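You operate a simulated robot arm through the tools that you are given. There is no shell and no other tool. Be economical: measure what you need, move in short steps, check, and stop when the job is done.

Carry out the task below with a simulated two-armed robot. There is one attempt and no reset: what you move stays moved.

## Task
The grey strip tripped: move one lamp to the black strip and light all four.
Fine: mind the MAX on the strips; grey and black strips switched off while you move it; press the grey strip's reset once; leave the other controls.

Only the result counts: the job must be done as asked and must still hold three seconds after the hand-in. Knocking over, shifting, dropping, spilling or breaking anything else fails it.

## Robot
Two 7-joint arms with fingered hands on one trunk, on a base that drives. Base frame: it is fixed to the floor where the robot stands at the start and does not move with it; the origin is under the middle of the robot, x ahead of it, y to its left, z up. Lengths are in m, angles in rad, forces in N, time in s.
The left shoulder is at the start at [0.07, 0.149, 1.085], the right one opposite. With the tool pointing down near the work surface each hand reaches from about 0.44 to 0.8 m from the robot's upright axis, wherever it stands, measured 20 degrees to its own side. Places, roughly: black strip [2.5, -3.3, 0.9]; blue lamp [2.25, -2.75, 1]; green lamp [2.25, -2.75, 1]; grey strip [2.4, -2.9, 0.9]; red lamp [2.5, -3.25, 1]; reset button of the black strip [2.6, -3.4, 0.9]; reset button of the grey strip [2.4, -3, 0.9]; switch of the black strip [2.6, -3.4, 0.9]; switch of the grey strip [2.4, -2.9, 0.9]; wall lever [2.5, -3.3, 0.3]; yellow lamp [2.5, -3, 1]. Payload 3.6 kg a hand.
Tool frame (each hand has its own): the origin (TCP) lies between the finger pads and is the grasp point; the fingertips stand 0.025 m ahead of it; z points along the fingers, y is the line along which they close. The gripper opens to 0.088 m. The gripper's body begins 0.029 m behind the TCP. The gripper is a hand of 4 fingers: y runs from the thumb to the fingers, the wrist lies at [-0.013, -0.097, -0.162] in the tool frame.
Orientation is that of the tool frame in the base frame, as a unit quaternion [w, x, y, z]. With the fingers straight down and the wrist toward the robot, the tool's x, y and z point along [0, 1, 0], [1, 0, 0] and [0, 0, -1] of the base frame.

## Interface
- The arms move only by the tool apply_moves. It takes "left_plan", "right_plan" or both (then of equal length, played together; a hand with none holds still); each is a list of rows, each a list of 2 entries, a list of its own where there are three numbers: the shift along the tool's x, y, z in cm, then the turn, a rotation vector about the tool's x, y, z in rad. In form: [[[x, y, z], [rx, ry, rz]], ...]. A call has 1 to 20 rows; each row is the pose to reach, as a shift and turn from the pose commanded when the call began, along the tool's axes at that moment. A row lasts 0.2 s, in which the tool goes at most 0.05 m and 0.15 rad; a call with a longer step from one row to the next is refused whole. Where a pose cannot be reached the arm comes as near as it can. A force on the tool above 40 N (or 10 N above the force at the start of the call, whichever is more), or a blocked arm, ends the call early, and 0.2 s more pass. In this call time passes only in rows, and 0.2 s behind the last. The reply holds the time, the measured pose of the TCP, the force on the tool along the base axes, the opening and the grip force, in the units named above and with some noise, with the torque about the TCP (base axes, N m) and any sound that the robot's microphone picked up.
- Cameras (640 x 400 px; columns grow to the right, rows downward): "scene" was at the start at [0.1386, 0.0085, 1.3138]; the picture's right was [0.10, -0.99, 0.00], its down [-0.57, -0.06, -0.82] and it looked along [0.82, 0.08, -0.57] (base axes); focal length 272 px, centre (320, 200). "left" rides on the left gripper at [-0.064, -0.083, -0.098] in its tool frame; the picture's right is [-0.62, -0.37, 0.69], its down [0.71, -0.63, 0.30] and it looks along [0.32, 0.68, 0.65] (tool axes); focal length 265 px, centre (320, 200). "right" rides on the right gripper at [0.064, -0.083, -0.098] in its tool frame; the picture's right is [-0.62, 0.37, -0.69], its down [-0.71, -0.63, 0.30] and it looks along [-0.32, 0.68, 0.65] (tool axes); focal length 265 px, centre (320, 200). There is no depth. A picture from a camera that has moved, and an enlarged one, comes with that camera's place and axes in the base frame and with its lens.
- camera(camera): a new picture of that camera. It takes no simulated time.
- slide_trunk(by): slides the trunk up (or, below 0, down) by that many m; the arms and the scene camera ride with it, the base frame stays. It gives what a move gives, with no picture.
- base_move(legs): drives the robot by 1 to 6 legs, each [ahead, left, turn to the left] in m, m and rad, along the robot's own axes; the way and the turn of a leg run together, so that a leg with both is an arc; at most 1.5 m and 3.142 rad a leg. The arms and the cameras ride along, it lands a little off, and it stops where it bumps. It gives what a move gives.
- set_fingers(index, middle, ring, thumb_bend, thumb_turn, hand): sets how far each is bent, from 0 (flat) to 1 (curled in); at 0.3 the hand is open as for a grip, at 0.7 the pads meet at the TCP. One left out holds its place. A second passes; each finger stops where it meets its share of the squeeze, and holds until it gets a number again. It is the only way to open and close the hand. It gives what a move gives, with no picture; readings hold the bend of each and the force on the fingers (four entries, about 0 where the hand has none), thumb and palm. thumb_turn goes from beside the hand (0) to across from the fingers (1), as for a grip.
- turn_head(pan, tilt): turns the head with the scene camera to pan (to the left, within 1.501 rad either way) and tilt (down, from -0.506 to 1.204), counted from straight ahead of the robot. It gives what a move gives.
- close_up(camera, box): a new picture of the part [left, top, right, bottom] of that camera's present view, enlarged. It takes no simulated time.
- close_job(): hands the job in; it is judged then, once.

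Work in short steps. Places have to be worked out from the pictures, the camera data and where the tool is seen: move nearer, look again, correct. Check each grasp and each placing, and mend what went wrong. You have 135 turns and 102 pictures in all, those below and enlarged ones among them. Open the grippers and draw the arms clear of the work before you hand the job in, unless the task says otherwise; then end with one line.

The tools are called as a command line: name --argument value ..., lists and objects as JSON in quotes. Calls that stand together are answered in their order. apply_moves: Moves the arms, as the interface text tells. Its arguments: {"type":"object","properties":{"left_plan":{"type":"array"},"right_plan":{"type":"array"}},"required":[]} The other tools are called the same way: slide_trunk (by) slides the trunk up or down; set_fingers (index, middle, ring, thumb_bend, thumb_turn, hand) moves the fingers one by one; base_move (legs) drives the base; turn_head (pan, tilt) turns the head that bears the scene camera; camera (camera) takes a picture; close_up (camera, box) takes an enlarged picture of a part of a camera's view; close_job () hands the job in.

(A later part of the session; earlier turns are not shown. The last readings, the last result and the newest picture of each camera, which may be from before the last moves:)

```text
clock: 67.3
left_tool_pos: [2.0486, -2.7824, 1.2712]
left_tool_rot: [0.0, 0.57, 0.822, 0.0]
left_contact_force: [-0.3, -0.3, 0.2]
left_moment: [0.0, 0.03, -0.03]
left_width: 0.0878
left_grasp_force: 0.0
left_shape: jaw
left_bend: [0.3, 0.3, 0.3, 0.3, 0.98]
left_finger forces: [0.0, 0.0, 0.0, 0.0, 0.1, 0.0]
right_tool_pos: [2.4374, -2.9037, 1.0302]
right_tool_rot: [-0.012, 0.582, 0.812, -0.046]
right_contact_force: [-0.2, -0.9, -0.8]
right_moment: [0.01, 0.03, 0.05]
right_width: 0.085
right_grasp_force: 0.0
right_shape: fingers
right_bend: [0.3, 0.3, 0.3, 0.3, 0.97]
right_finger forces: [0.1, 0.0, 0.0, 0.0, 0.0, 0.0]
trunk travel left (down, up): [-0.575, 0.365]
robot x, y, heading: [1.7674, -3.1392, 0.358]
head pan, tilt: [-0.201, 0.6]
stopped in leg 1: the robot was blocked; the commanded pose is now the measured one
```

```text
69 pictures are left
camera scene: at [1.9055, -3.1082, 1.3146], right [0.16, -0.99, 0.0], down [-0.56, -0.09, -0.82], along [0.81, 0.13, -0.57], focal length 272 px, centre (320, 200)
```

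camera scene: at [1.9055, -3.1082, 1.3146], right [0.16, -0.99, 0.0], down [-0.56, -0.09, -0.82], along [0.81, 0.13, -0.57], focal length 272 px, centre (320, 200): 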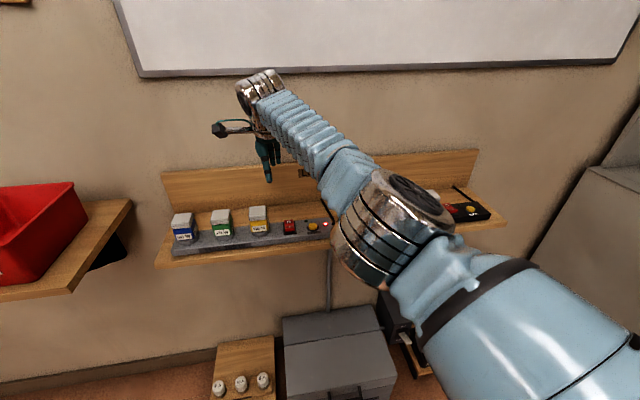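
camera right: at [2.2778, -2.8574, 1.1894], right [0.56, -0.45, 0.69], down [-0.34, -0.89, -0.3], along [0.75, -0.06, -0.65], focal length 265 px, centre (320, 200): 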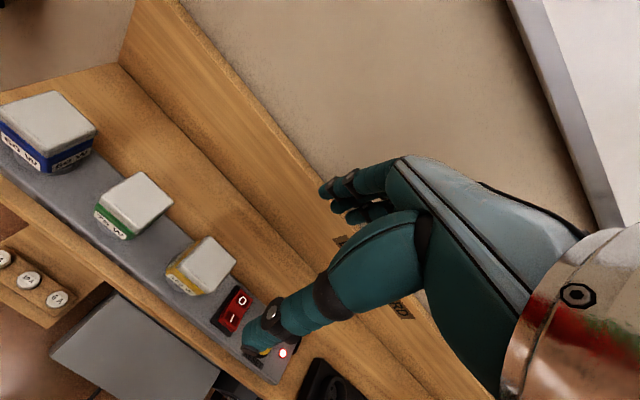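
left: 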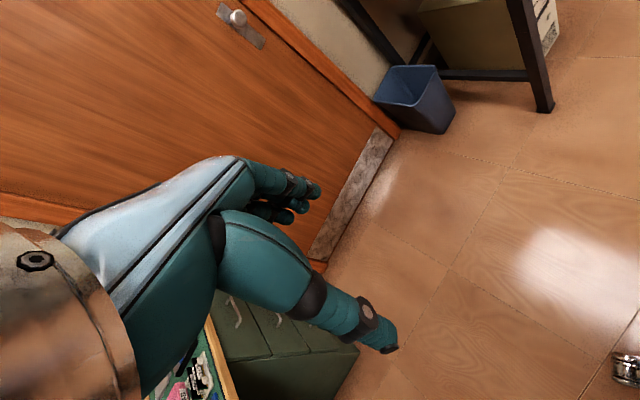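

The hand seems to have touched the back board as the base advanced 3.6 cm, tilting it slightly; nothing on the shelf moved. I draw the hand back to above the lamp and restore its attitude.

apply_moves --right_plan '[[[0, -3, 0], [0, 0, 0]], [[1.8, -4.7, -1], [-0.045, 0.016, -0.016]], [[3.6, -4.7, -1], [-0.089, 0.033, -0.031]]]'

camera --camera "right"

close_up --camera "scene" --box '[150, 120, 350, 260]'

```text
clock: 68.1
left_tool_pos: [2.049, -2.7825, 1.27]
left_tool_rot: [-0.001, 0.57, 0.822, 0.0]
left_contact_force: [0.3, 0.0, -0.3]
left_moment: [0.02, 0.02, 0.01]
left_width: 0.0878
left_grasp_force: 0.0
left_shape: jaw
left_bend: [0.3, 0.3, 0.3, 0.3, 0.98]
left_finger forces: [0.0, 0.0, 0.0, 0.0, 0.1, 0.1]
right_tool_pos: [2.3839, -2.8838, 1.0433]
right_tool_rot: [-0.001, 0.571, 0.821, -0.002]
right_contact_force: [0.6, -0.3, 0.1]
right_moment: [-0.01, -0.01, -0.01]
right_width: 0.0848
right_grasp_force: 0.0
right_shape: fingers
right_bend: [0.3, 0.3, 0.3, 0.3, 0.98]
right_finger forces: [0.1, 0.0, 0.1, 0.1, 0.1, 0.0]
trunk travel left (down, up): [-0.575, 0.365]
robot x, y, heading: [1.7672, -3.1365, 0.357]
head pan, tilt: [-0.201, 0.6]
```

```text
68 pictures are left
camera right: at [2.2836, -2.8529, 1.141], right [0.56, -0.45, 0.69], down [-0.34, -0.89, -0.3], along [0.75, -0.07, -0.66], focal length 265 px, centre (320, 200)
```

right: 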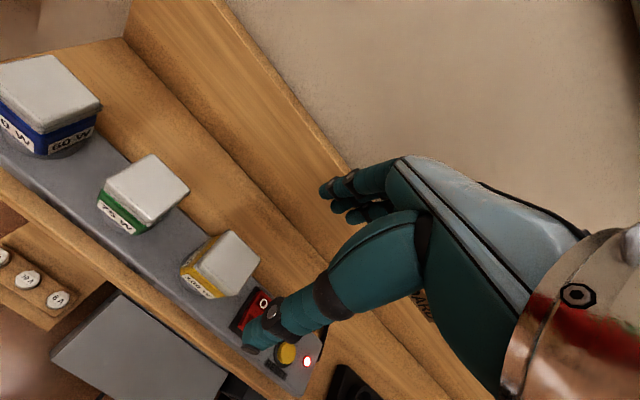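

```text
2.86 times, centred on (250, 190) of scene
camera zoom: at [1.9066, -3.1091, 1.3142], right [0.16, -0.99, 0.0], down [-0.56, -0.09, -0.82], along [0.81, 0.13, -0.57], focal length 777 px, centre (520, 229)
```

zoom: 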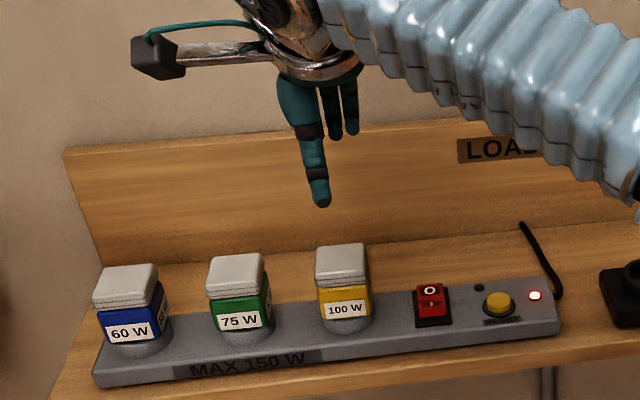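

Lamp centre ≈ (2.377, -2.886). Thumb and fingers sit about 1 cm right of tool centre, so I shift 0.8 cm left, 0.4 cm back, and descend around the lamp to TCP z≈0.927.

apply_moves --right_plan '[[[0.8, -0.4, 2], [0, 0, 0]], [[0.8, -0.4, 4], [0, 0, 0]], [[0.8, -0.4, 6], [0, 0, 0]], [[0.8, -0.4, 7.5], [0, 0, 0]]]'

camera --camera "right"

close_up --camera "scene" --box '[190, 150, 320, 250]'

```text
clock: 69.1
left_tool_pos: [2.0485, -2.7821, 1.2713]
left_tool_rot: [0.0, 0.57, 0.821, -0.001]
left_contact_force: [0.4, 0.3, -0.6]
left_moment: [-0.04, 0.02, 0.0]
left_width: 0.0876
left_grasp_force: 0.0
left_shape: jaw
left_bend: [0.3, 0.3, 0.3, 0.3, 0.98]
left_finger forces: [0.0, 0.0, 0.1, 0.1, 0.1, 0.0]
right_tool_pos: [2.3759, -2.8773, 0.9672]
right_tool_rot: [0.001, 0.571, 0.821, -0.001]
right_contact_force: [0.1, 1.7, -0.3]
right_moment: [0.02, 0.0, 0.02]
right_width: 0.085
right_grasp_force: 0.1
right_shape: fingers
right_bend: [0.3, 0.3, 0.3, 0.3, 0.98]
right_finger forces: [0.0, 0.0, 0.1, 0.0, 0.0, 0.1]
trunk travel left (down, up): [-0.575, 0.365]
robot x, y, heading: [1.7675, -3.1361, 0.357]
head pan, tilt: [-0.201, 0.6]
```

```text
66 pictures are left
camera right: at [2.2749, -2.8463, 1.0665], right [0.56, -0.45, 0.69], down [-0.34, -0.89, -0.3], along [0.75, -0.07, -0.65], focal length 265 px, centre (320, 200)
```

right: 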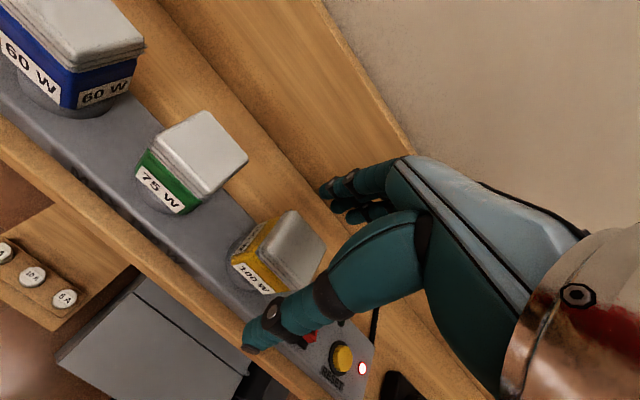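

```text
4.00 times, centred on (255, 200) of scene
camera zoom: at [1.9046, -3.1079, 1.3145], right [0.16, -0.99, 0.0], down [-0.56, -0.09, -0.82], along [0.81, 0.13, -0.57], focal length 1088 px, centre (580, 200)
```

zoom: 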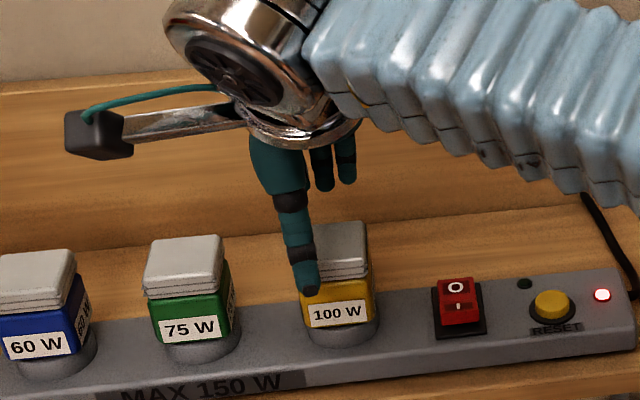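

Thumb in front and fingers behind straddle the lamp. I lower 4 cm more.

apply_moves --right_plan '[[[-0.3, 0, 1.5], [0, 0, 0]], [[-0.3, 0, 3], [0, 0, 0]], [[-0.3, 0, 4], [0, 0, 0]]]'

camera --camera "right"

close_up --camera "scene" --box '[190, 150, 320, 250]'

```text
clock: 69.9
left_tool_pos: [2.0474, -2.7835, 1.2711]
left_tool_rot: [0.0, 0.57, 0.822, 0.001]
left_contact_force: [-0.5, 0.9, -0.2]
left_moment: [-0.01, 0.0, -0.01]
left_width: 0.0878
left_grasp_force: 0.0
left_shape: jaw
left_bend: [0.3, 0.3, 0.3, 0.3, 0.98]
left_finger forces: [0.1, 0.0, 0.1, 0.0, 0.0, 0.0]
right_tool_pos: [2.3753, -2.8795, 0.9283]
right_tool_rot: [0.0, 0.57, 0.821, 0.0]
right_contact_force: [0.2, 0.0, 1.4]
right_moment: [0.02, -0.01, -0.02]
right_width: 0.0853
right_grasp_force: 0.0
right_shape: fingers
right_bend: [0.3, 0.3, 0.3, 0.3, 0.98]
right_finger forces: [0.4, 0.1, 0.0, 0.1, 0.0, 0.0]
trunk travel left (down, up): [-0.575, 0.365]
robot x, y, heading: [1.7711, -3.138, 0.359]
head pan, tilt: [-0.201, 0.6]
```

```text
64 pictures are left
camera right: at [2.2749, -2.8502, 1.0274], right [0.56, -0.45, 0.69], down [-0.34, -0.89, -0.3], along [0.75, -0.07, -0.65], focal length 265 px, centre (320, 200)
```

right: 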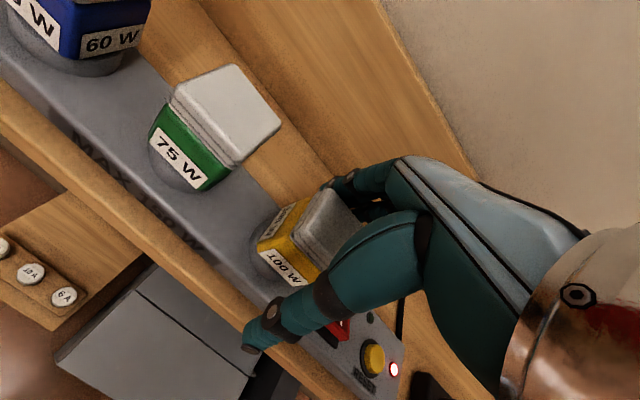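

```text
4.00 times, centred on (255, 200) of scene
camera zoom: at [1.9032, -3.1093, 1.3147], right [0.16, -0.99, 0.0], down [-0.56, -0.09, -0.83], along [0.81, 0.13, -0.56], focal length 1088 px, centre (580, 200)
```

zoom: 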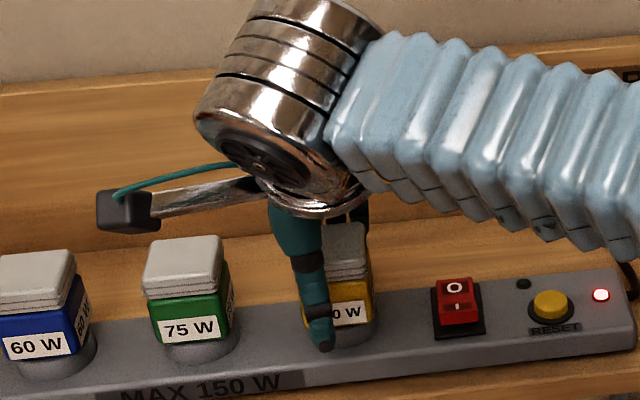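

Positioned; I close all fingers and thumb together on the lamp.

set_fingers --hand "right" --index 0.7 --middle 0.7 --ring 0.7 --thumb_bend 0.7

camera --camera "right"

```text
clock: 70.9
left_tool_pos: [2.0504, -2.7814, 1.2707]
left_tool_rot: [-0.001, 0.571, 0.821, 0.0]
left_contact_force: [-0.5, 0.8, -0.2]
left_moment: [0.0, 0.02, 0.01]
left_width: 0.0875
left_grasp_force: 0.1
left_shape: jaw
left_bend: [0.3, 0.3, 0.3, 0.3, 0.98]
left_finger forces: [0.0, 0.0, 0.1, 0.0, 0.1, 0.0]
right_tool_pos: [2.3787, -2.8805, 0.9293]
right_tool_rot: [0.001, 0.57, 0.822, 0.001]
right_contact_force: [19.5, 5.2, 9.4]
right_moment: [0.2, -1.05, 0.21]
right_width: 0.0379
right_grasp_force: 28.1
right_shape: fingers
right_bend: [0.51, 0.54, 0.54, 0.57, 0.99]
right_finger forces: [13.2, 13.1, 12.3, 0.0, 17.4, 0.0]
trunk travel left (down, up): [-0.575, 0.365]
robot x, y, heading: [1.7677, -3.1354, 0.363]
head pan, tilt: [-0.201, 0.6]
```

```text
62 pictures are left
camera right: at [2.2781, -2.8502, 1.0278], right [0.56, -0.45, 0.69], down [-0.34, -0.89, -0.31], along [0.76, -0.07, -0.65], focal length 265 px, centre (320, 200)
```

right: 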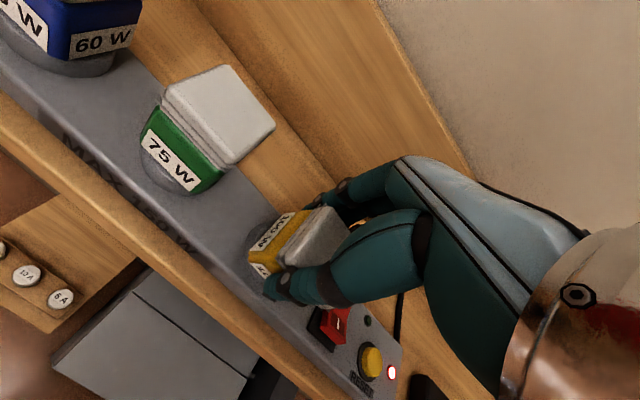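

Gripped (width 3.8 cm), with a residual ~20 N forward force on the hand; I relax it by shifting a few mm forward.

apply_moves --right_plan '[[[0, 0.2, 0], [0, 0, 0]], [[0, 0.4, 0], [0, 0, 0]]]'

```text
clock: 71.5
left_tool_pos: [2.0474, -2.7831, 1.2701]
left_tool_rot: [0.0, 0.57, 0.821, 0.001]
left_contact_force: [0.8, 0.3, -0.2]
left_moment: [-0.01, -0.03, 0.03]
left_width: 0.0878
left_grasp_force: 0.0
left_shape: jaw
left_bend: [0.3, 0.3, 0.3, 0.3, 0.98]
left_finger forces: [0.0, 0.0, 0.1, 0.1, 0.0, 0.0]
right_tool_pos: [2.38, -2.8781, 0.9292]
right_tool_rot: [0.001, 0.57, 0.822, 0.0]
right_contact_force: [12.6, 2.1, 10.3]
right_moment: [0.07, -0.67, 0.14]
right_width: 0.0372
right_grasp_force: 25.0
right_shape: fingers
right_bend: [0.51, 0.55, 0.54, 0.58, 1.0]
right_finger forces: [10.3, 10.4, 10.5, 0.0, 17.4, 0.1]
trunk travel left (down, up): [-0.575, 0.365]
robot x, y, heading: [1.771, -3.1431, 0.357]
head pan, tilt: [-0.201, 0.6]
```

Force is falling; a little more forward.

apply_moves --right_plan '[[[0, 0.3, 0], [0, 0, 0]], [[0, 0.6, 0], [0, 0, 0]]]'

```text
clock: 72.1
left_tool_pos: [2.0481, -2.7824, 1.2696]
left_tool_rot: [0.0, 0.57, 0.821, 0.001]
left_contact_force: [0.2, -0.4, -0.1]
left_moment: [0.03, 0.02, 0.03]
left_width: 0.0877
left_grasp_force: 0.1
left_shape: jaw
left_bend: [0.3, 0.3, 0.3, 0.3, 0.98]
left_finger forces: [0.0, 0.0, 0.0, 0.1, 0.0, 0.1]
right_tool_pos: [2.3833, -2.8759, 0.9265]
right_tool_rot: [-0.001, 0.57, 0.822, -0.002]
right_contact_force: [5.0, 0.4, 5.6]
right_moment: [-0.08, -0.18, 0.08]
right_width: 0.0367
right_grasp_force: 22.1
right_shape: fingers
right_bend: [0.53, 0.57, 0.57, 0.57, 1.0]
right_finger forces: [8.2, 8.0, 8.4, 0.0, 19.2, 0.0]
trunk travel left (down, up): [-0.575, 0.365]
robot x, y, heading: [1.7666, -3.1426, 0.359]
head pan, tilt: [-0.201, 0.6]
```

Well balanced now. I lift straight up slowly.

apply_moves --right_plan '[[[0, 0, -0.5], [0, 0, 0]], [[0, 0, -1], [0, 0, 0]], [[0, 0, -1.5], [0, 0, 0]], [[0, 0, -2.2], [0, 0, 0]], [[0, 0, -3], [0, 0, 0]], [[0, 0, -4], [0, 0, 0]]]'

camera --camera "right"

close_up --camera "scene" --box '[190, 150, 320, 250]'

```text
clock: 73.5
left_tool_pos: [2.0487, -2.7814, 1.2708]
left_tool_rot: [0.001, 0.57, 0.822, 0.001]
left_contact_force: [0.1, 0.2, 0.1]
left_moment: [0.0, 0.0, 0.03]
left_width: 0.0877
left_grasp_force: 0.1
left_shape: jaw
left_bend: [0.3, 0.3, 0.3, 0.3, 0.98]
left_finger forces: [0.0, 0.0, 0.1, 0.1, 0.1, 0.0]
right_tool_pos: [2.3858, -2.877, 0.9687]
right_tool_rot: [-0.001, 0.571, 0.821, -0.001]
right_contact_force: [0.5, -0.4, -0.7]
right_moment: [0.03, 0.01, 0.0]
right_width: 0.0365
right_grasp_force: 20.4
right_shape: fingers
right_bend: [0.54, 0.58, 0.59, 0.57, 0.99]
right_finger forces: [7.7, 6.4, 6.7, 0.1, 20.7, 0.0]
trunk travel left (down, up): [-0.575, 0.365]
robot x, y, heading: [1.7725, -3.1401, 0.357]
head pan, tilt: [-0.201, 0.6]
```

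```text
61 pictures are left
camera right: at [2.2853, -2.8466, 1.0677], right [0.56, -0.45, 0.69], down [-0.34, -0.89, -0.3], along [0.75, -0.07, -0.65], focal length 265 px, centre (320, 200)
```

right: 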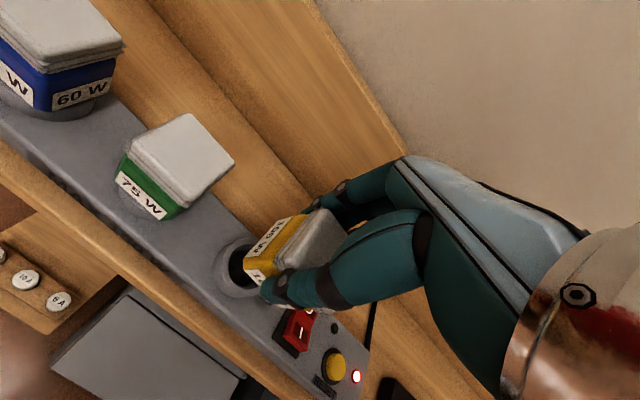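

```text
4.00 times, centred on (255, 200) of scene
camera zoom: at [1.9038, -3.1088, 1.3146], right [0.16, -0.99, 0.0], down [-0.56, -0.09, -0.82], along [0.81, 0.13, -0.57], focal length 1088 px, centre (580, 200)
```

zoom: 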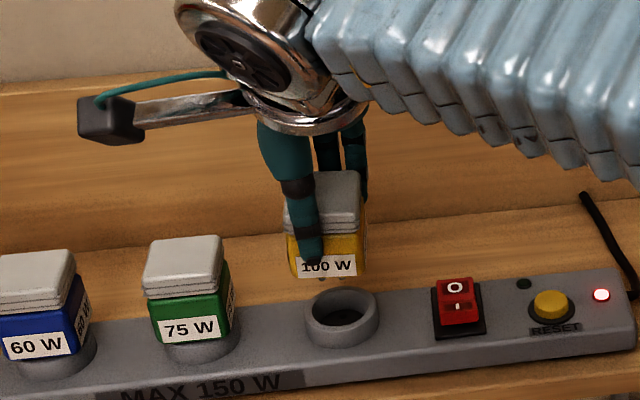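

The lamp is out, held firmly. Socket A of the black strip lies about 26.7 cm to the right at nearly the same depth; I raise 5 cm and carry it over.

apply_moves --right_plan '[[[0, 0, -3], [0, 0, 0]], [[0, 0, -6], [0, 0, 0]], [[-4, 0, -6], [0, 0, 0]], [[-8, 0, -6], [0, 0, 0]], [[-12, 0, -6], [0, 0, 0]], [[-16, 0, -6], [0, 0, 0]], [[-20, 0, -6], [0, 0, 0]], [[-24, -0.2, -6], [0, 0, 0]], [[-26.7, -0.4, -6], [0, 0, 0]]]'

camera --camera "scene"

camera --camera "right"

```text
clock: 75.5
left_tool_pos: [2.0471, -2.7842, 1.2709]
left_tool_rot: [-0.001, 0.57, 0.822, 0.002]
left_contact_force: [-0.3, 0.8, -0.2]
left_moment: [0.0, 0.0, 0.01]
left_width: 0.0876
left_grasp_force: 0.1
left_shape: jaw
left_bend: [0.3, 0.3, 0.3, 0.3, 0.98]
left_finger forces: [0.1, 0.0, 0.1, 0.0, 0.1, 0.1]
right_tool_pos: [2.4758, -3.1303, 1.0285]
right_tool_rot: [0.0, 0.57, 0.822, 0.0]
right_contact_force: [0.4, 0.3, -0.8]
right_moment: [-0.04, -0.04, 0.03]
right_width: 0.0363
right_grasp_force: 20.7
right_shape: fingers
right_bend: [0.54, 0.58, 0.59, 0.57, 0.99]
right_finger forces: [7.7, 6.3, 6.4, 0.1, 20.5, 0.0]
trunk travel left (down, up): [-0.575, 0.365]
robot x, y, heading: [1.7678, -3.1381, 0.354]
head pan, tilt: [-0.201, 0.6]
```

```text
59 pictures are left
camera scene: at [1.9041, -3.1101, 1.3146], right [0.16, -0.99, 0.0], down [-0.56, -0.09, -0.82], along [0.81, 0.13, -0.57], focal length 272 px, centre (320, 200)
```

scene: 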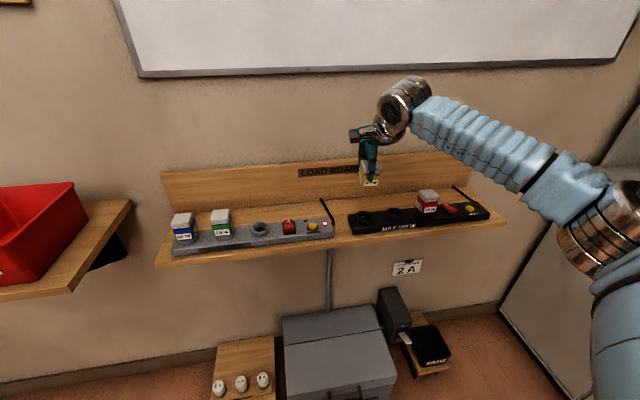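

```text
58 pictures are left
camera right: at [2.3751, -3.0995, 1.1278], right [0.56, -0.45, 0.69], down [-0.34, -0.89, -0.3], along [0.75, -0.06, -0.65], focal length 265 px, centre (320, 200)
```

right: 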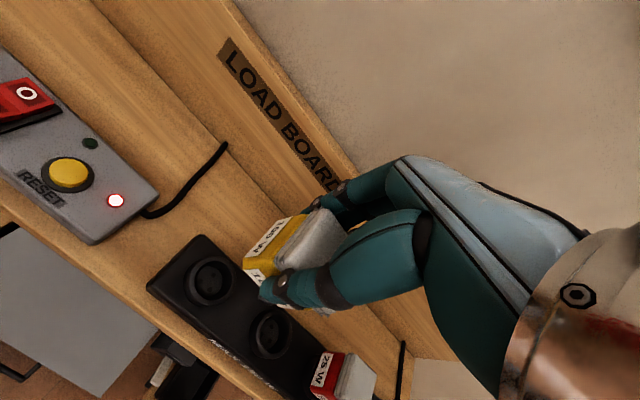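

Now both sockets are visible in one scene view; I enlarge each to measure the displacement precisely.

close_up --camera "scene" --box '[235, 200, 335, 260]'

close_up --camera "scene" --box '[335, 150, 435, 240]'

```text
6.40 times, centred on (285, 230) of scene
camera zoom: at [1.9041, -3.1101, 1.3146], right [0.16, -0.99, 0.0], down [-0.56, -0.09, -0.82], along [0.81, 0.13, -0.57], focal length 1741 px, centre (544, 8)
```

zoom: 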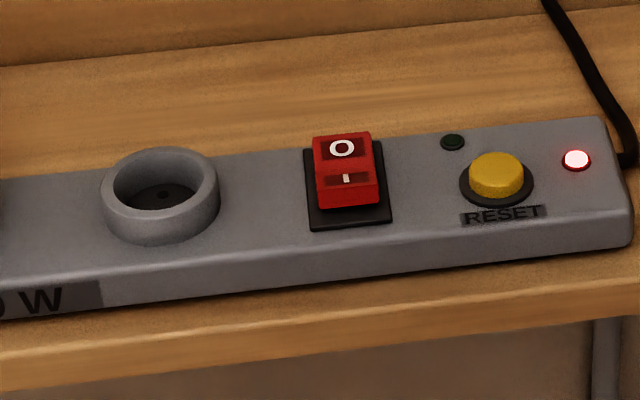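

```text
4.44 times, centred on (385, 195) of scene
camera zoom: at [1.9041, -3.1101, 1.3146], right [0.16, -0.99, 0.0], down [-0.56, -0.09, -0.82], along [0.81, 0.13, -0.57], focal length 1209 px, centre (31, 222)
```

zoom: 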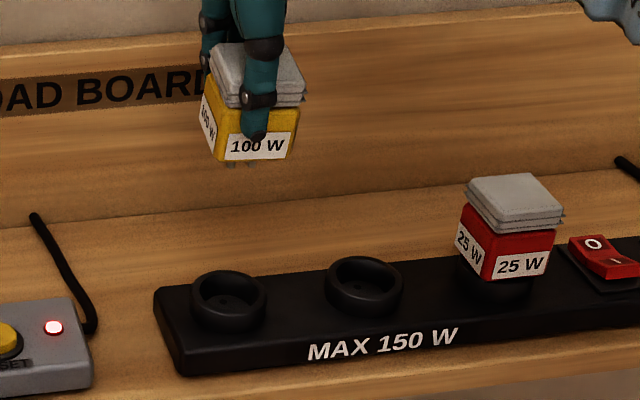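

I zoom on the held lamp's underside and the socket to see its pins.

close_up --camera "scene" --box '[365, 155, 415, 190]'

close_up --camera "right" --box '[150, 180, 360, 360]'

```text
11.43 times, centred on (390, 172) of scene
camera zoom: at [1.9041, -3.1101, 1.3146], right [0.16, -0.99, 0.0], down [-0.56, -0.09, -0.82], along [0.81, 0.13, -0.57], focal length 3110 px, centre (-480, 514)
```

zoom: 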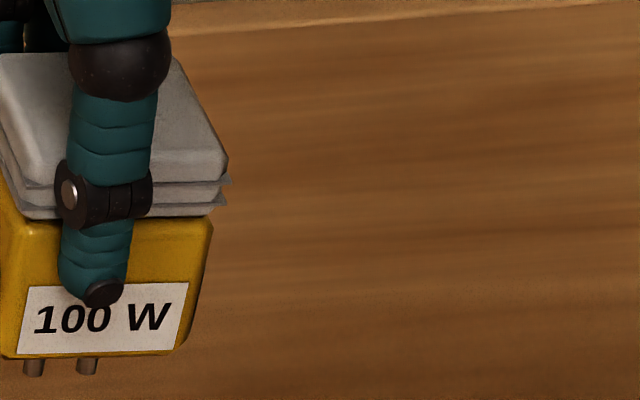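

```text
2.22 times, centred on (255, 270) of right
camera zoom: at [2.3751, -3.0995, 1.1278], right [0.56, -0.45, 0.69], down [-0.34, -0.89, -0.3], along [0.75, -0.06, -0.65], focal length 590 px, centre (464, 44)
```

zoom: 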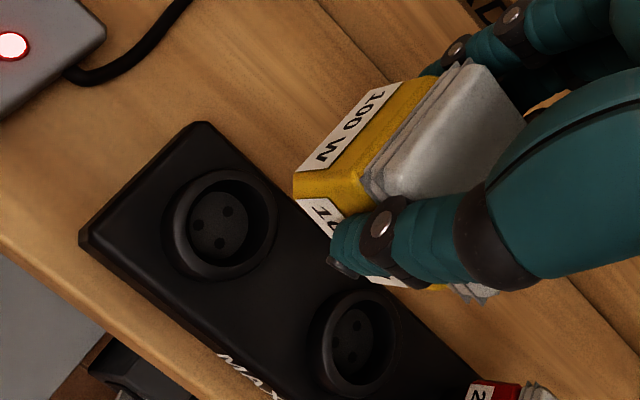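

The sockets have three holes, so orientation matters. I compare the hole patterns of the grey socket and black socket A.

close_up --camera "scene" --box '[248, 218, 273, 240]'

close_up --camera "scene" --box '[348, 206, 373, 228]'

```text
16.00 times, centred on (260, 229) of scene
camera zoom: at [1.9041, -3.1101, 1.3146], right [0.16, -0.99, 0.0], down [-0.56, -0.09, -0.82], along [0.81, 0.13, -0.57], focal length 4353 px, centre (1272, -264)
```

zoom: 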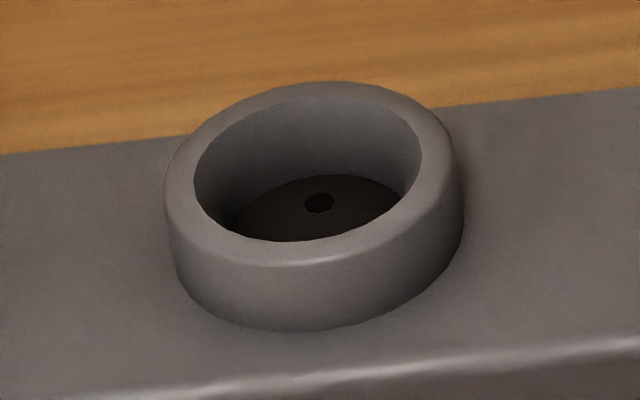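

```text
16.00 times, centred on (360, 217) of scene
camera zoom: at [1.9041, -3.1101, 1.3146], right [0.16, -0.99, 0.0], down [-0.56, -0.09, -0.82], along [0.81, 0.13, -0.57], focal length 4353 px, centre (-328, -72)
```

zoom: 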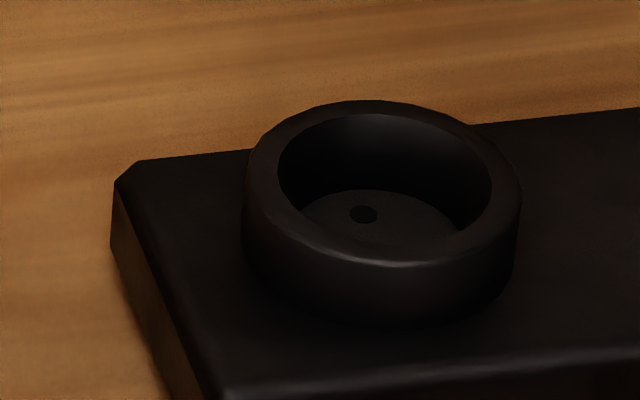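

Hole orientation matches (pins at the back), so a pure translation should do. I lower to the same 4 cm-above height as when lifted, for a like-for-like comparison.

apply_moves --right_plan '[[[0, -0.2, 3], [0, 0, 0]], [[0, -0.35, 6], [0, 0, 0]]]'

close_up --camera "scene" --box '[335, 165, 415, 230]'

close_up --camera "right" --box '[150, 180, 360, 360]'

```text
clock: 76.1
left_tool_pos: [2.0474, -2.783, 1.2722]
left_tool_rot: [0.0, 0.571, 0.821, 0.001]
left_contact_force: [0.4, 0.6, 0.8]
left_moment: [0.01, 0.03, -0.02]
left_width: 0.0876
left_grasp_force: 0.0
left_shape: jaw
left_bend: [0.3, 0.3, 0.3, 0.3, 0.98]
left_finger forces: [0.1, 0.0, 0.1, 0.0, 0.1, 0.0]
right_tool_pos: [2.4733, -3.1305, 0.9688]
right_tool_rot: [0.0, 0.57, 0.821, 0.0]
right_contact_force: [-0.1, 0.3, -0.6]
right_moment: [-0.01, -0.03, -0.01]
right_width: 0.0362
right_grasp_force: 20.2
right_shape: fingers
right_bend: [0.54, 0.58, 0.59, 0.57, 0.99]
right_finger forces: [7.8, 6.3, 6.6, 0.0, 20.6, 0.0]
trunk travel left (down, up): [-0.575, 0.365]
robot x, y, heading: [1.7663, -3.1414, 0.355]
head pan, tilt: [-0.201, 0.6]
```

```text
6.15 times, centred on (375, 198) of scene
camera zoom: at [1.9044, -3.1095, 1.3146], right [0.16, -0.99, 0.0], down [-0.56, -0.09, -0.82], along [0.81, 0.13, -0.57], focal length 1674 px, centre (-18, 215)
```

zoom: 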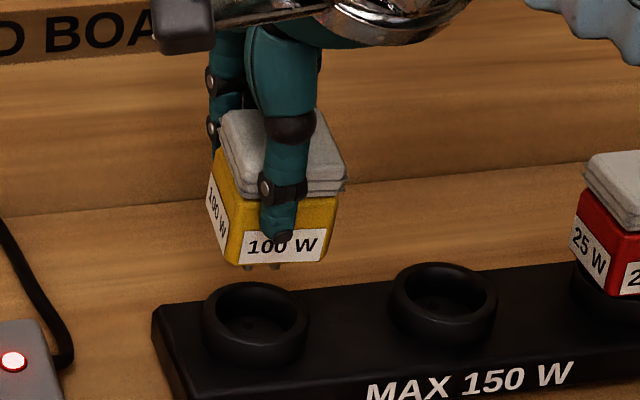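

```text
2.22 times, centred on (255, 270) of right
camera zoom: at [2.3726, -3.1004, 1.0671], right [0.56, -0.45, 0.69], down [-0.34, -0.89, -0.3], along [0.75, -0.07, -0.65], focal length 590 px, centre (464, 44)
```

zoom: 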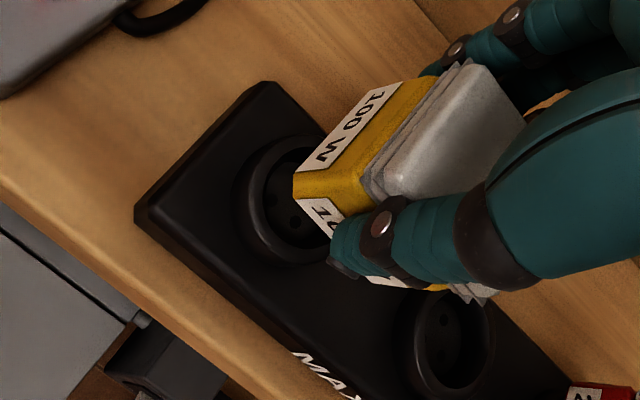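

Both cameras agree within ~2 mm. I lower gently, watching force.

apply_moves --right_plan '[[[0, -0.15, 1], [0, 0, 0]], [[0, -0.15, 2], [0, 0, 0]], [[0, -0.15, 2.7], [0, 0, 0]], [[0, -0.15, 3.2], [0, 0, 0]]]'

close_up --camera "scene" --box '[335, 165, 415, 230]'

```text
clock: 77.1
left_tool_pos: [2.0474, -2.7825, 1.27]
left_tool_rot: [0.0, 0.57, 0.822, 0.002]
left_contact_force: [-0.3, 0.2, 0.0]
left_moment: [0.02, 0.01, -0.02]
left_width: 0.0879
left_grasp_force: 0.2
left_shape: jaw
left_bend: [0.3, 0.3, 0.3, 0.3, 0.98]
left_finger forces: [0.0, 0.0, 0.1, 0.0, 0.0, 0.0]
right_tool_pos: [2.4706, -3.1305, 0.9368]
right_tool_rot: [0.0, 0.57, 0.822, 0.0]
right_contact_force: [0.6, -0.5, -0.4]
right_moment: [0.02, -0.02, -0.01]
right_width: 0.0362
right_grasp_force: 20.6
right_shape: fingers
right_bend: [0.54, 0.58, 0.59, 0.57, 0.99]
right_finger forces: [7.8, 6.4, 6.7, 0.0, 20.4, 0.0]
trunk travel left (down, up): [-0.575, 0.365]
robot x, y, heading: [1.7677, -3.1389, 0.358]
head pan, tilt: [-0.201, 0.6]
```

```text
6.15 times, centred on (375, 198) of scene
camera zoom: at [1.9041, -3.1095, 1.3146], right [0.16, -0.99, 0.0], down [-0.56, -0.09, -0.82], along [0.81, 0.13, -0.57], focal length 1674 px, centre (-18, 215)
```

zoom: 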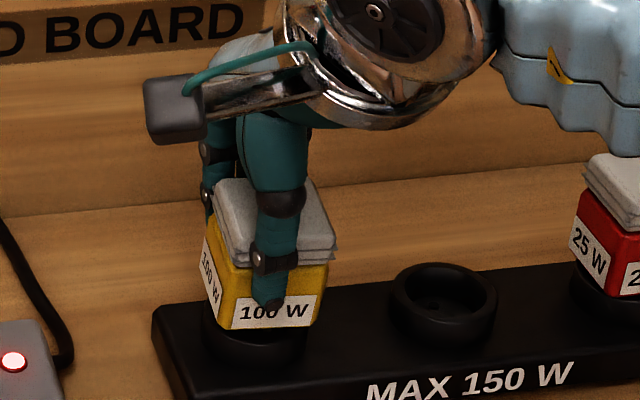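

Still free; the lamp appears ~1 mm right of centre. I shift 1 mm left and continue down to the seat in small steps.

apply_moves --right_plan '[[[0.1, -0.05, 0.2], [0, 0, 0]], [[0.1, -0.05, 0.5], [0, 0, 0]], [[0.1, -0.05, 0.8], [0, 0, 0]], [[0.1, -0.05, 1.1], [0, 0, 0]]]'

close_up --camera "scene" --box '[335, 165, 415, 230]'

```text
clock: 78.1
left_tool_pos: [2.0474, -2.7825, 1.2708]
left_tool_rot: [0.0, 0.57, 0.822, 0.001]
left_contact_force: [0.1, 0.1, -0.6]
left_moment: [-0.02, 0.02, 0.03]
left_width: 0.0877
left_grasp_force: 0.1
left_shape: jaw
left_bend: [0.3, 0.3, 0.3, 0.3, 0.98]
left_finger forces: [0.0, 0.0, 0.0, 0.0, 0.1, 0.0]
right_tool_pos: [2.471, -3.1296, 0.9268]
right_tool_rot: [0.001, 0.572, 0.82, 0.001]
right_contact_force: [8.7, -1.8, 8.1]
right_moment: [-0.12, -0.44, 0.02]
right_width: 0.036
right_grasp_force: 22.0
right_shape: fingers
right_bend: [0.54, 0.58, 0.58, 0.58, 0.99]
right_finger forces: [9.7, 8.4, 9.3, 0.1, 17.1, 0.0]
trunk travel left (down, up): [-0.575, 0.365]
robot x, y, heading: [1.7706, -3.1406, 0.361]
head pan, tilt: [-0.201, 0.6]
```

```text
6.15 times, centred on (375, 198) of scene
camera zoom: at [1.904, -3.1092, 1.3148], right [0.16, -0.99, 0.0], down [-0.56, -0.09, -0.82], along [0.81, 0.13, -0.57], focal length 1674 px, centre (-18, 215)
```

zoom: 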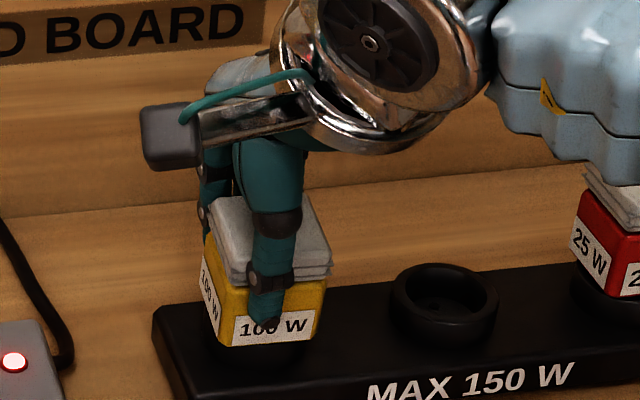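

It reached the seated height (0.927) with modest force. I relax forward 3 mm and press 3 mm more to be sure it is home.

apply_moves --right_plan '[[[0, 0.3, 0], [0, 0, 0]], [[0, 0.5, 0.2], [0, 0, 0]], [[0, 0.5, 0.4], [0, 0, 0]]]'

camera --camera "right"

```text
clock: 78.9
left_tool_pos: [2.0464, -2.7821, 1.2712]
left_tool_rot: [0.001, 0.57, 0.822, 0.0]
left_contact_force: [0.3, 0.0, 0.2]
left_moment: [0.01, -0.03, 0.0]
left_width: 0.0878
left_grasp_force: 0.1
left_shape: jaw
left_bend: [0.3, 0.3, 0.3, 0.3, 0.98]
left_finger forces: [0.0, 0.1, 0.1, 0.0, 0.0, 0.1]
right_tool_pos: [2.4758, -3.1285, 0.9229]
right_tool_rot: [0.001, 0.571, 0.821, 0.002]
right_contact_force: [12.9, -0.2, 11.1]
right_moment: [-0.06, -0.42, 0.1]
right_width: 0.0332
right_grasp_force: 20.7
right_shape: fingers
right_bend: [0.56, 0.59, 0.58, 0.58, 1.0]
right_finger forces: [9.4, 8.2, 9.3, 0.0, 14.0, 0.1]
trunk travel left (down, up): [-0.575, 0.365]
robot x, y, heading: [1.7697, -3.1374, 0.357]
head pan, tilt: [-0.201, 0.6]
```

```text
47 pictures are left
camera right: at [2.3741, -3.0975, 1.0219], right [0.56, -0.45, 0.69], down [-0.34, -0.89, -0.31], along [0.76, -0.06, -0.65], focal length 265 px, centre (320, 200)
```

right: 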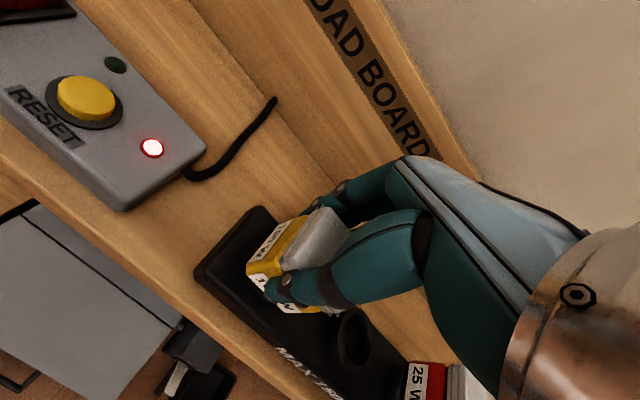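

The lamp looks seated. I release: open the fingers and thumb.

set_fingers --hand "right" --index 0.3 --middle 0.3 --ring 0.3 --thumb_bend 0.3

camera --camera "right"

close_up --camera "scene" --box '[335, 165, 435, 235]'

```text
clock: 79.9
left_tool_pos: [2.0464, -2.7825, 1.27]
left_tool_rot: [0.0, 0.57, 0.822, 0.0]
left_contact_force: [-0.9, 0.1, 1.1]
left_moment: [0.07, 0.0, -0.01]
left_width: 0.0877
left_grasp_force: 0.0
left_shape: jaw
left_bend: [0.3, 0.3, 0.3, 0.3, 0.98]
left_finger forces: [0.0, 0.0, 0.1, 0.1, 0.1, 0.0]
right_tool_pos: [2.4736, -3.1274, 0.9221]
right_tool_rot: [0.0, 0.57, 0.822, -0.001]
right_contact_force: [-0.4, -0.2, -0.5]
right_moment: [0.03, 0.02, -0.01]
right_width: 0.0844
right_grasp_force: 0.1
right_shape: fingers
right_bend: [0.3, 0.3, 0.3, 0.3, 0.98]
right_finger forces: [0.0, 0.0, 0.1, 0.0, 0.0, 0.0]
trunk travel left (down, up): [-0.575, 0.365]
robot x, y, heading: [1.7676, -3.1397, 0.361]
head pan, tilt: [-0.201, 0.6]
```

```text
46 pictures are left
camera right: at [2.3735, -3.0971, 1.0207], right [0.56, -0.45, 0.69], down [-0.34, -0.89, -0.3], along [0.75, -0.07, -0.65], focal length 265 px, centre (320, 200)
```

right: 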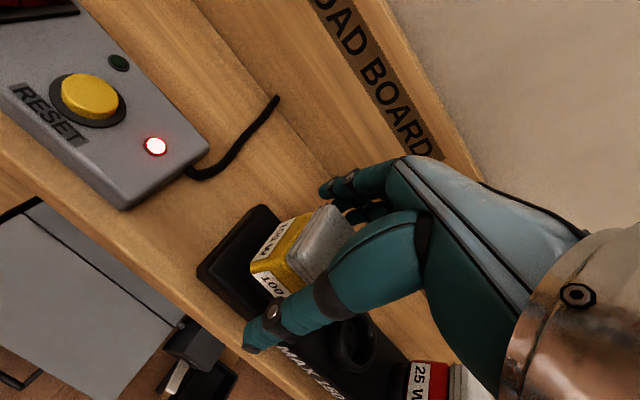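

```text
5.71 times, centred on (385, 200) of scene
camera zoom: at [1.9033, -3.109, 1.3147], right [0.16, -0.99, 0.0], down [-0.56, -0.09, -0.83], along [0.81, 0.13, -0.56], focal length 1555 px, centre (-51, 200)
```

zoom: 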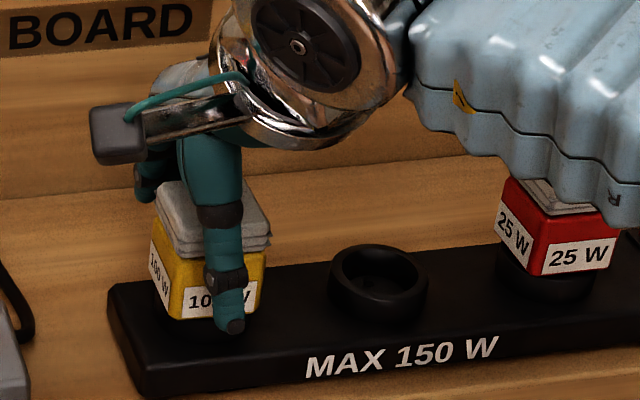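

The lamp stands seated like the red one. I lift the hand straight up and verify.

apply_moves --right_plan '[[[0, 0, -2], [0, 0, 0]], [[0, 0, -5], [0, 0, 0]], [[0, 0, -9], [0, 0, 0]], [[0, 0, -13], [0, 0, 0]]]'

close_up --camera "scene" --box '[335, 165, 495, 255]'

camera --camera "right"

```text
clock: 80.9
left_tool_pos: [2.0461, -2.7812, 1.2715]
left_tool_rot: [0.0, 0.57, 0.821, 0.001]
left_contact_force: [-0.8, 0.2, 1.0]
left_moment: [0.02, 0.0, -0.01]
left_width: 0.0876
left_grasp_force: 0.1
left_shape: jaw
left_bend: [0.3, 0.3, 0.3, 0.3, 0.98]
left_finger forces: [0.1, 0.0, 0.1, 0.0, 0.1, 0.0]
right_tool_pos: [2.4746, -3.1255, 1.0522]
right_tool_rot: [0.0, 0.57, 0.822, -0.001]
right_contact_force: [0.4, -0.1, 0.3]
right_moment: [-0.03, -0.01, -0.01]
right_width: 0.0845
right_grasp_force: 0.0
right_shape: fingers
right_bend: [0.3, 0.3, 0.3, 0.3, 0.98]
right_finger forces: [0.1, 0.0, 0.0, 0.1, 0.0, 0.0]
trunk travel left (down, up): [-0.575, 0.365]
robot x, y, heading: [1.7666, -3.1396, 0.362]
head pan, tilt: [-0.201, 0.6]
```

```text
4.00 times, centred on (415, 210) of scene
camera zoom: at [1.9026, -3.1084, 1.3147], right [0.16, -0.99, 0.0], down [-0.56, -0.09, -0.83], along [0.82, 0.13, -0.56], focal length 1088 px, centre (-60, 160)
```

zoom: 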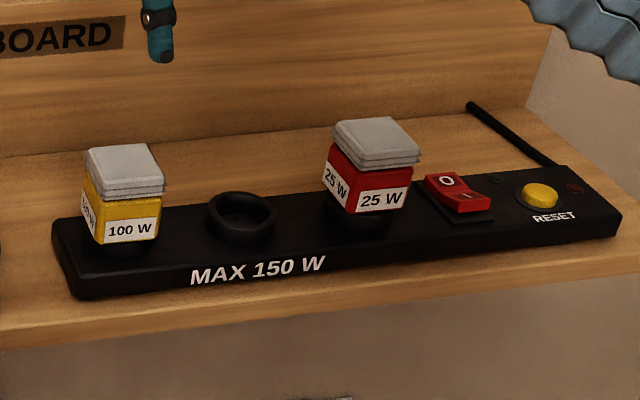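

```text
43 pictures are left
camera right: at [2.373, -3.0964, 1.1513], right [0.56, -0.45, 0.69], down [-0.34, -0.89, -0.3], along [0.75, -0.07, -0.65], focal length 265 px, centre (320, 200)
```

right: 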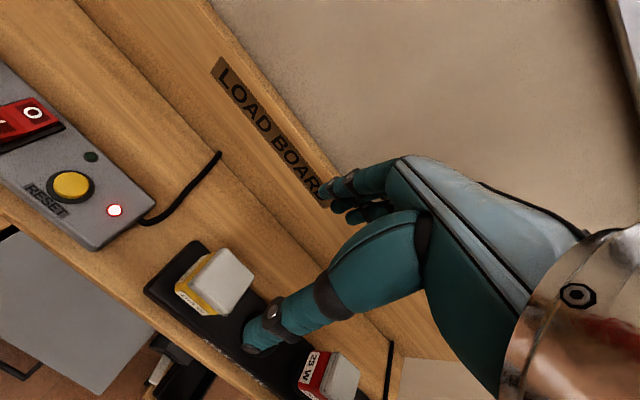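

Yellow is properly seated. Next the grey reset: I shape the pointing index and move above the button at about (2.423, -3.006).

set_fingers --hand "right" --index 0.45 --middle 1 --ring 1 --thumb_bend 0 --thumb_turn 1

apply_moves --right_plan '[[[3.5, -1, 0], [0, 0, 0]], [[7, -2, 0], [0, 0, 0]], [[10.5, -3, 0], [0, 0, 0]], [[12.5, -3.9, 2], [0, 0, 0]], [[12.5, -3.9, 6], [0, 0, 0]], [[12.5, -3.9, 9], [0, 0, 0]]]'

close_up --camera "right" --box '[170, 120, 370, 320]'

close_up --camera "scene" --box '[255, 170, 365, 250]'

```text
clock: 81.9
left_tool_pos: [2.0466, -2.7822, 1.2703]
left_tool_rot: [0.0, 0.57, 0.822, 0.001]
left_contact_force: [-0.4, 0.7, 0.0]
left_moment: [0.01, -0.02, -0.02]
left_width: 0.0876
left_grasp_force: 0.0
left_shape: jaw
left_bend: [0.3, 0.3, 0.3, 0.3, 0.98]
left_finger forces: [0.0, 0.0, 0.0, 0.1, 0.0, 0.0]
right_tool_pos: [2.4742, -3.1266, 1.0516]
right_tool_rot: [0.001, 0.57, 0.822, -0.001]
right_contact_force: [-0.1, 0.6, -0.5]
right_moment: [0.02, -0.02, 0.02]
right_width: 0.0848
right_grasp_force: 0.2
right_shape: fingers
right_bend: [0.45, 1.0, 1.0, 0.0, 0.95]
right_finger forces: [0.0, 0.0, 0.1, 0.0, 0.0, 0.1]
trunk travel left (down, up): [-0.575, 0.365]
robot x, y, heading: [1.7671, -3.1424, 0.356]
head pan, tilt: [-0.201, 0.6]
```

```text
clock: 83.3
left_tool_pos: [2.0476, -2.7823, 1.2715]
left_tool_rot: [0.001, 0.57, 0.822, 0.001]
left_contact_force: [0.1, 0.4, 0.7]
left_moment: [0.02, 0.01, 0.02]
left_width: 0.0877
left_grasp_force: 0.0
left_shape: jaw
left_bend: [0.3, 0.3, 0.3, 0.3, 0.98]
left_finger forces: [0.0, 0.0, 0.0, 0.0, 0.1, 0.0]
right_tool_pos: [2.3961, -3.0239, 0.9617]
right_tool_rot: [0.0, 0.569, 0.822, -0.001]
right_contact_force: [0.2, 0.5, -0.6]
right_moment: [0.01, -0.01, 0.03]
right_width: 0.0851
right_grasp_force: 0.1
right_shape: fingers
right_bend: [0.45, 1.0, 1.0, 0.0, 0.95]
right_finger forces: [0.1, 0.1, 0.0, 0.1, 0.0, 0.1]
trunk travel left (down, up): [-0.575, 0.365]
robot x, y, heading: [1.7681, -3.1395, 0.359]
head pan, tilt: [-0.201, 0.6]
```

```text
2.00 times, centred on (270, 220) of right
camera zoom: at [2.2938, -2.9937, 1.0609], right [0.56, -0.45, 0.69], down [-0.34, -0.89, -0.3], along [0.75, -0.06, -0.65], focal length 531 px, centre (420, 160)
```

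zoom: 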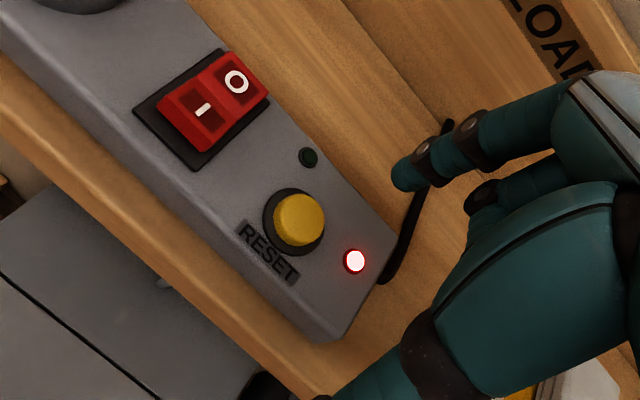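

```text
5.00 times, centred on (310, 210) of scene
camera zoom: at [1.9037, -3.1088, 1.3147], right [0.16, -0.99, 0.0], down [-0.56, -0.09, -0.82], along [0.81, 0.13, -0.57], focal length 1360 px, centre (370, 150)
```

zoom: 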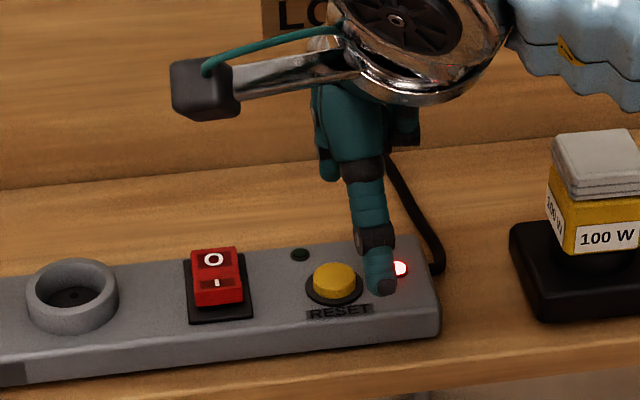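

The button sits ~2 mm left and ~3 mm nearer than the tip; I correct and lower to just above it.

apply_moves --right_plan '[[[0.2, -0.35, 2], [0, 0, 0]], [[0.2, -0.35, 4], [0, 0, 0]], [[0.2, -0.35, 4.9], [0, 0, 0]]]'

close_up --camera "right" --box '[220, 120, 370, 270]'

```text
clock: 84.1
left_tool_pos: [2.0476, -2.7826, 1.2696]
left_tool_rot: [0.0, 0.57, 0.821, 0.0]
left_contact_force: [-1.2, -0.7, 0.5]
left_moment: [-0.01, 0.02, 0.01]
left_width: 0.088
left_grasp_force: 0.1
left_shape: jaw
left_bend: [0.3, 0.3, 0.3, 0.3, 0.98]
left_finger forces: [0.1, 0.0, 0.0, 0.0, 0.1, 0.0]
right_tool_pos: [2.3901, -3.0224, 0.9122]
right_tool_rot: [0.0, 0.57, 0.822, -0.001]
right_contact_force: [-0.7, 0.3, -0.4]
right_moment: [0.0, -0.01, 0.02]
right_width: 0.0852
right_grasp_force: 0.0
right_shape: fingers
right_bend: [0.45, 1.0, 1.0, 0.0, 0.95]
right_finger forces: [0.0, 0.1, 0.0, 0.0, 0.0, 0.1]
trunk travel left (down, up): [-0.575, 0.365]
robot x, y, heading: [1.7675, -3.1388, 0.359]
head pan, tilt: [-0.201, 0.6]
```

```text
2.67 times, centred on (295, 195) of right
camera zoom: at [2.2895, -2.9931, 1.011], right [0.56, -0.45, 0.69], down [-0.34, -0.89, -0.3], along [0.75, -0.07, -0.65], focal length 708 px, centre (387, 213)
```

zoom: 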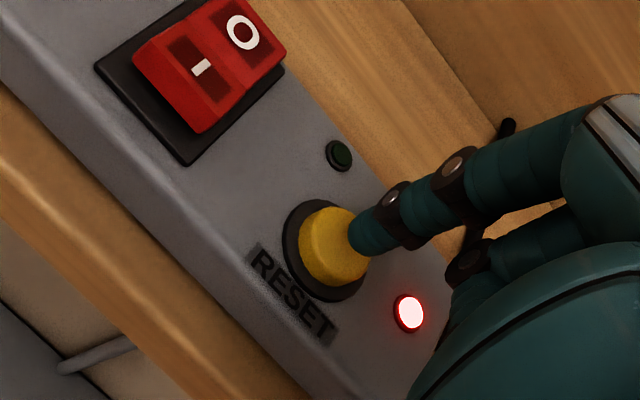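

Tip is just above the button. I press down in one stroke with small rows.

apply_moves --right_plan '[[[0, 0, 0.4], [0, 0, 0]], [[0, 0, 0.7], [0, 0, 0]], [[0, 0, 1.0], [0, 0, 0]], [[0, 0, 1.2], [0, 0, 0]]]'

close_up --camera "right" --box '[220, 120, 370, 270]'

```text
clock: 85.1
left_tool_pos: [2.048, -2.7827, 1.2711]
left_tool_rot: [0.0, 0.57, 0.822, 0.0]
left_contact_force: [0.1, -0.1, -0.4]
left_moment: [0.0, -0.02, -0.03]
left_width: 0.0877
left_grasp_force: 0.1
left_shape: jaw
left_bend: [0.3, 0.3, 0.3, 0.3, 0.98]
left_finger forces: [0.0, 0.0, 0.0, 0.0, 0.2, 0.1]
right_tool_pos: [2.3896, -3.0226, 0.9003]
right_tool_rot: [0.0, 0.57, 0.822, -0.001]
right_contact_force: [0.1, 0.5, -0.4]
right_moment: [0.0, 0.0, 0.0]
right_width: 0.0851
right_grasp_force: 0.1
right_shape: fingers
right_bend: [0.45, 1.0, 1.0, 0.0, 0.95]
right_finger forces: [0.1, 0.0, 0.1, 0.0, 0.0, 0.0]
trunk travel left (down, up): [-0.575, 0.365]
robot x, y, heading: [1.7718, -3.1398, 0.359]
head pan, tilt: [-0.201, 0.6]
```

```text
2.67 times, centred on (295, 195) of right
camera zoom: at [2.2894, -2.993, 0.9995], right [0.56, -0.45, 0.69], down [-0.34, -0.89, -0.3], along [0.75, -0.07, -0.65], focal length 708 px, centre (387, 213)
```

zoom: 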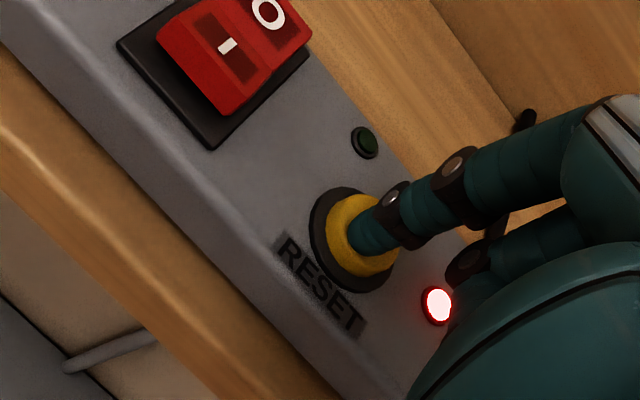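

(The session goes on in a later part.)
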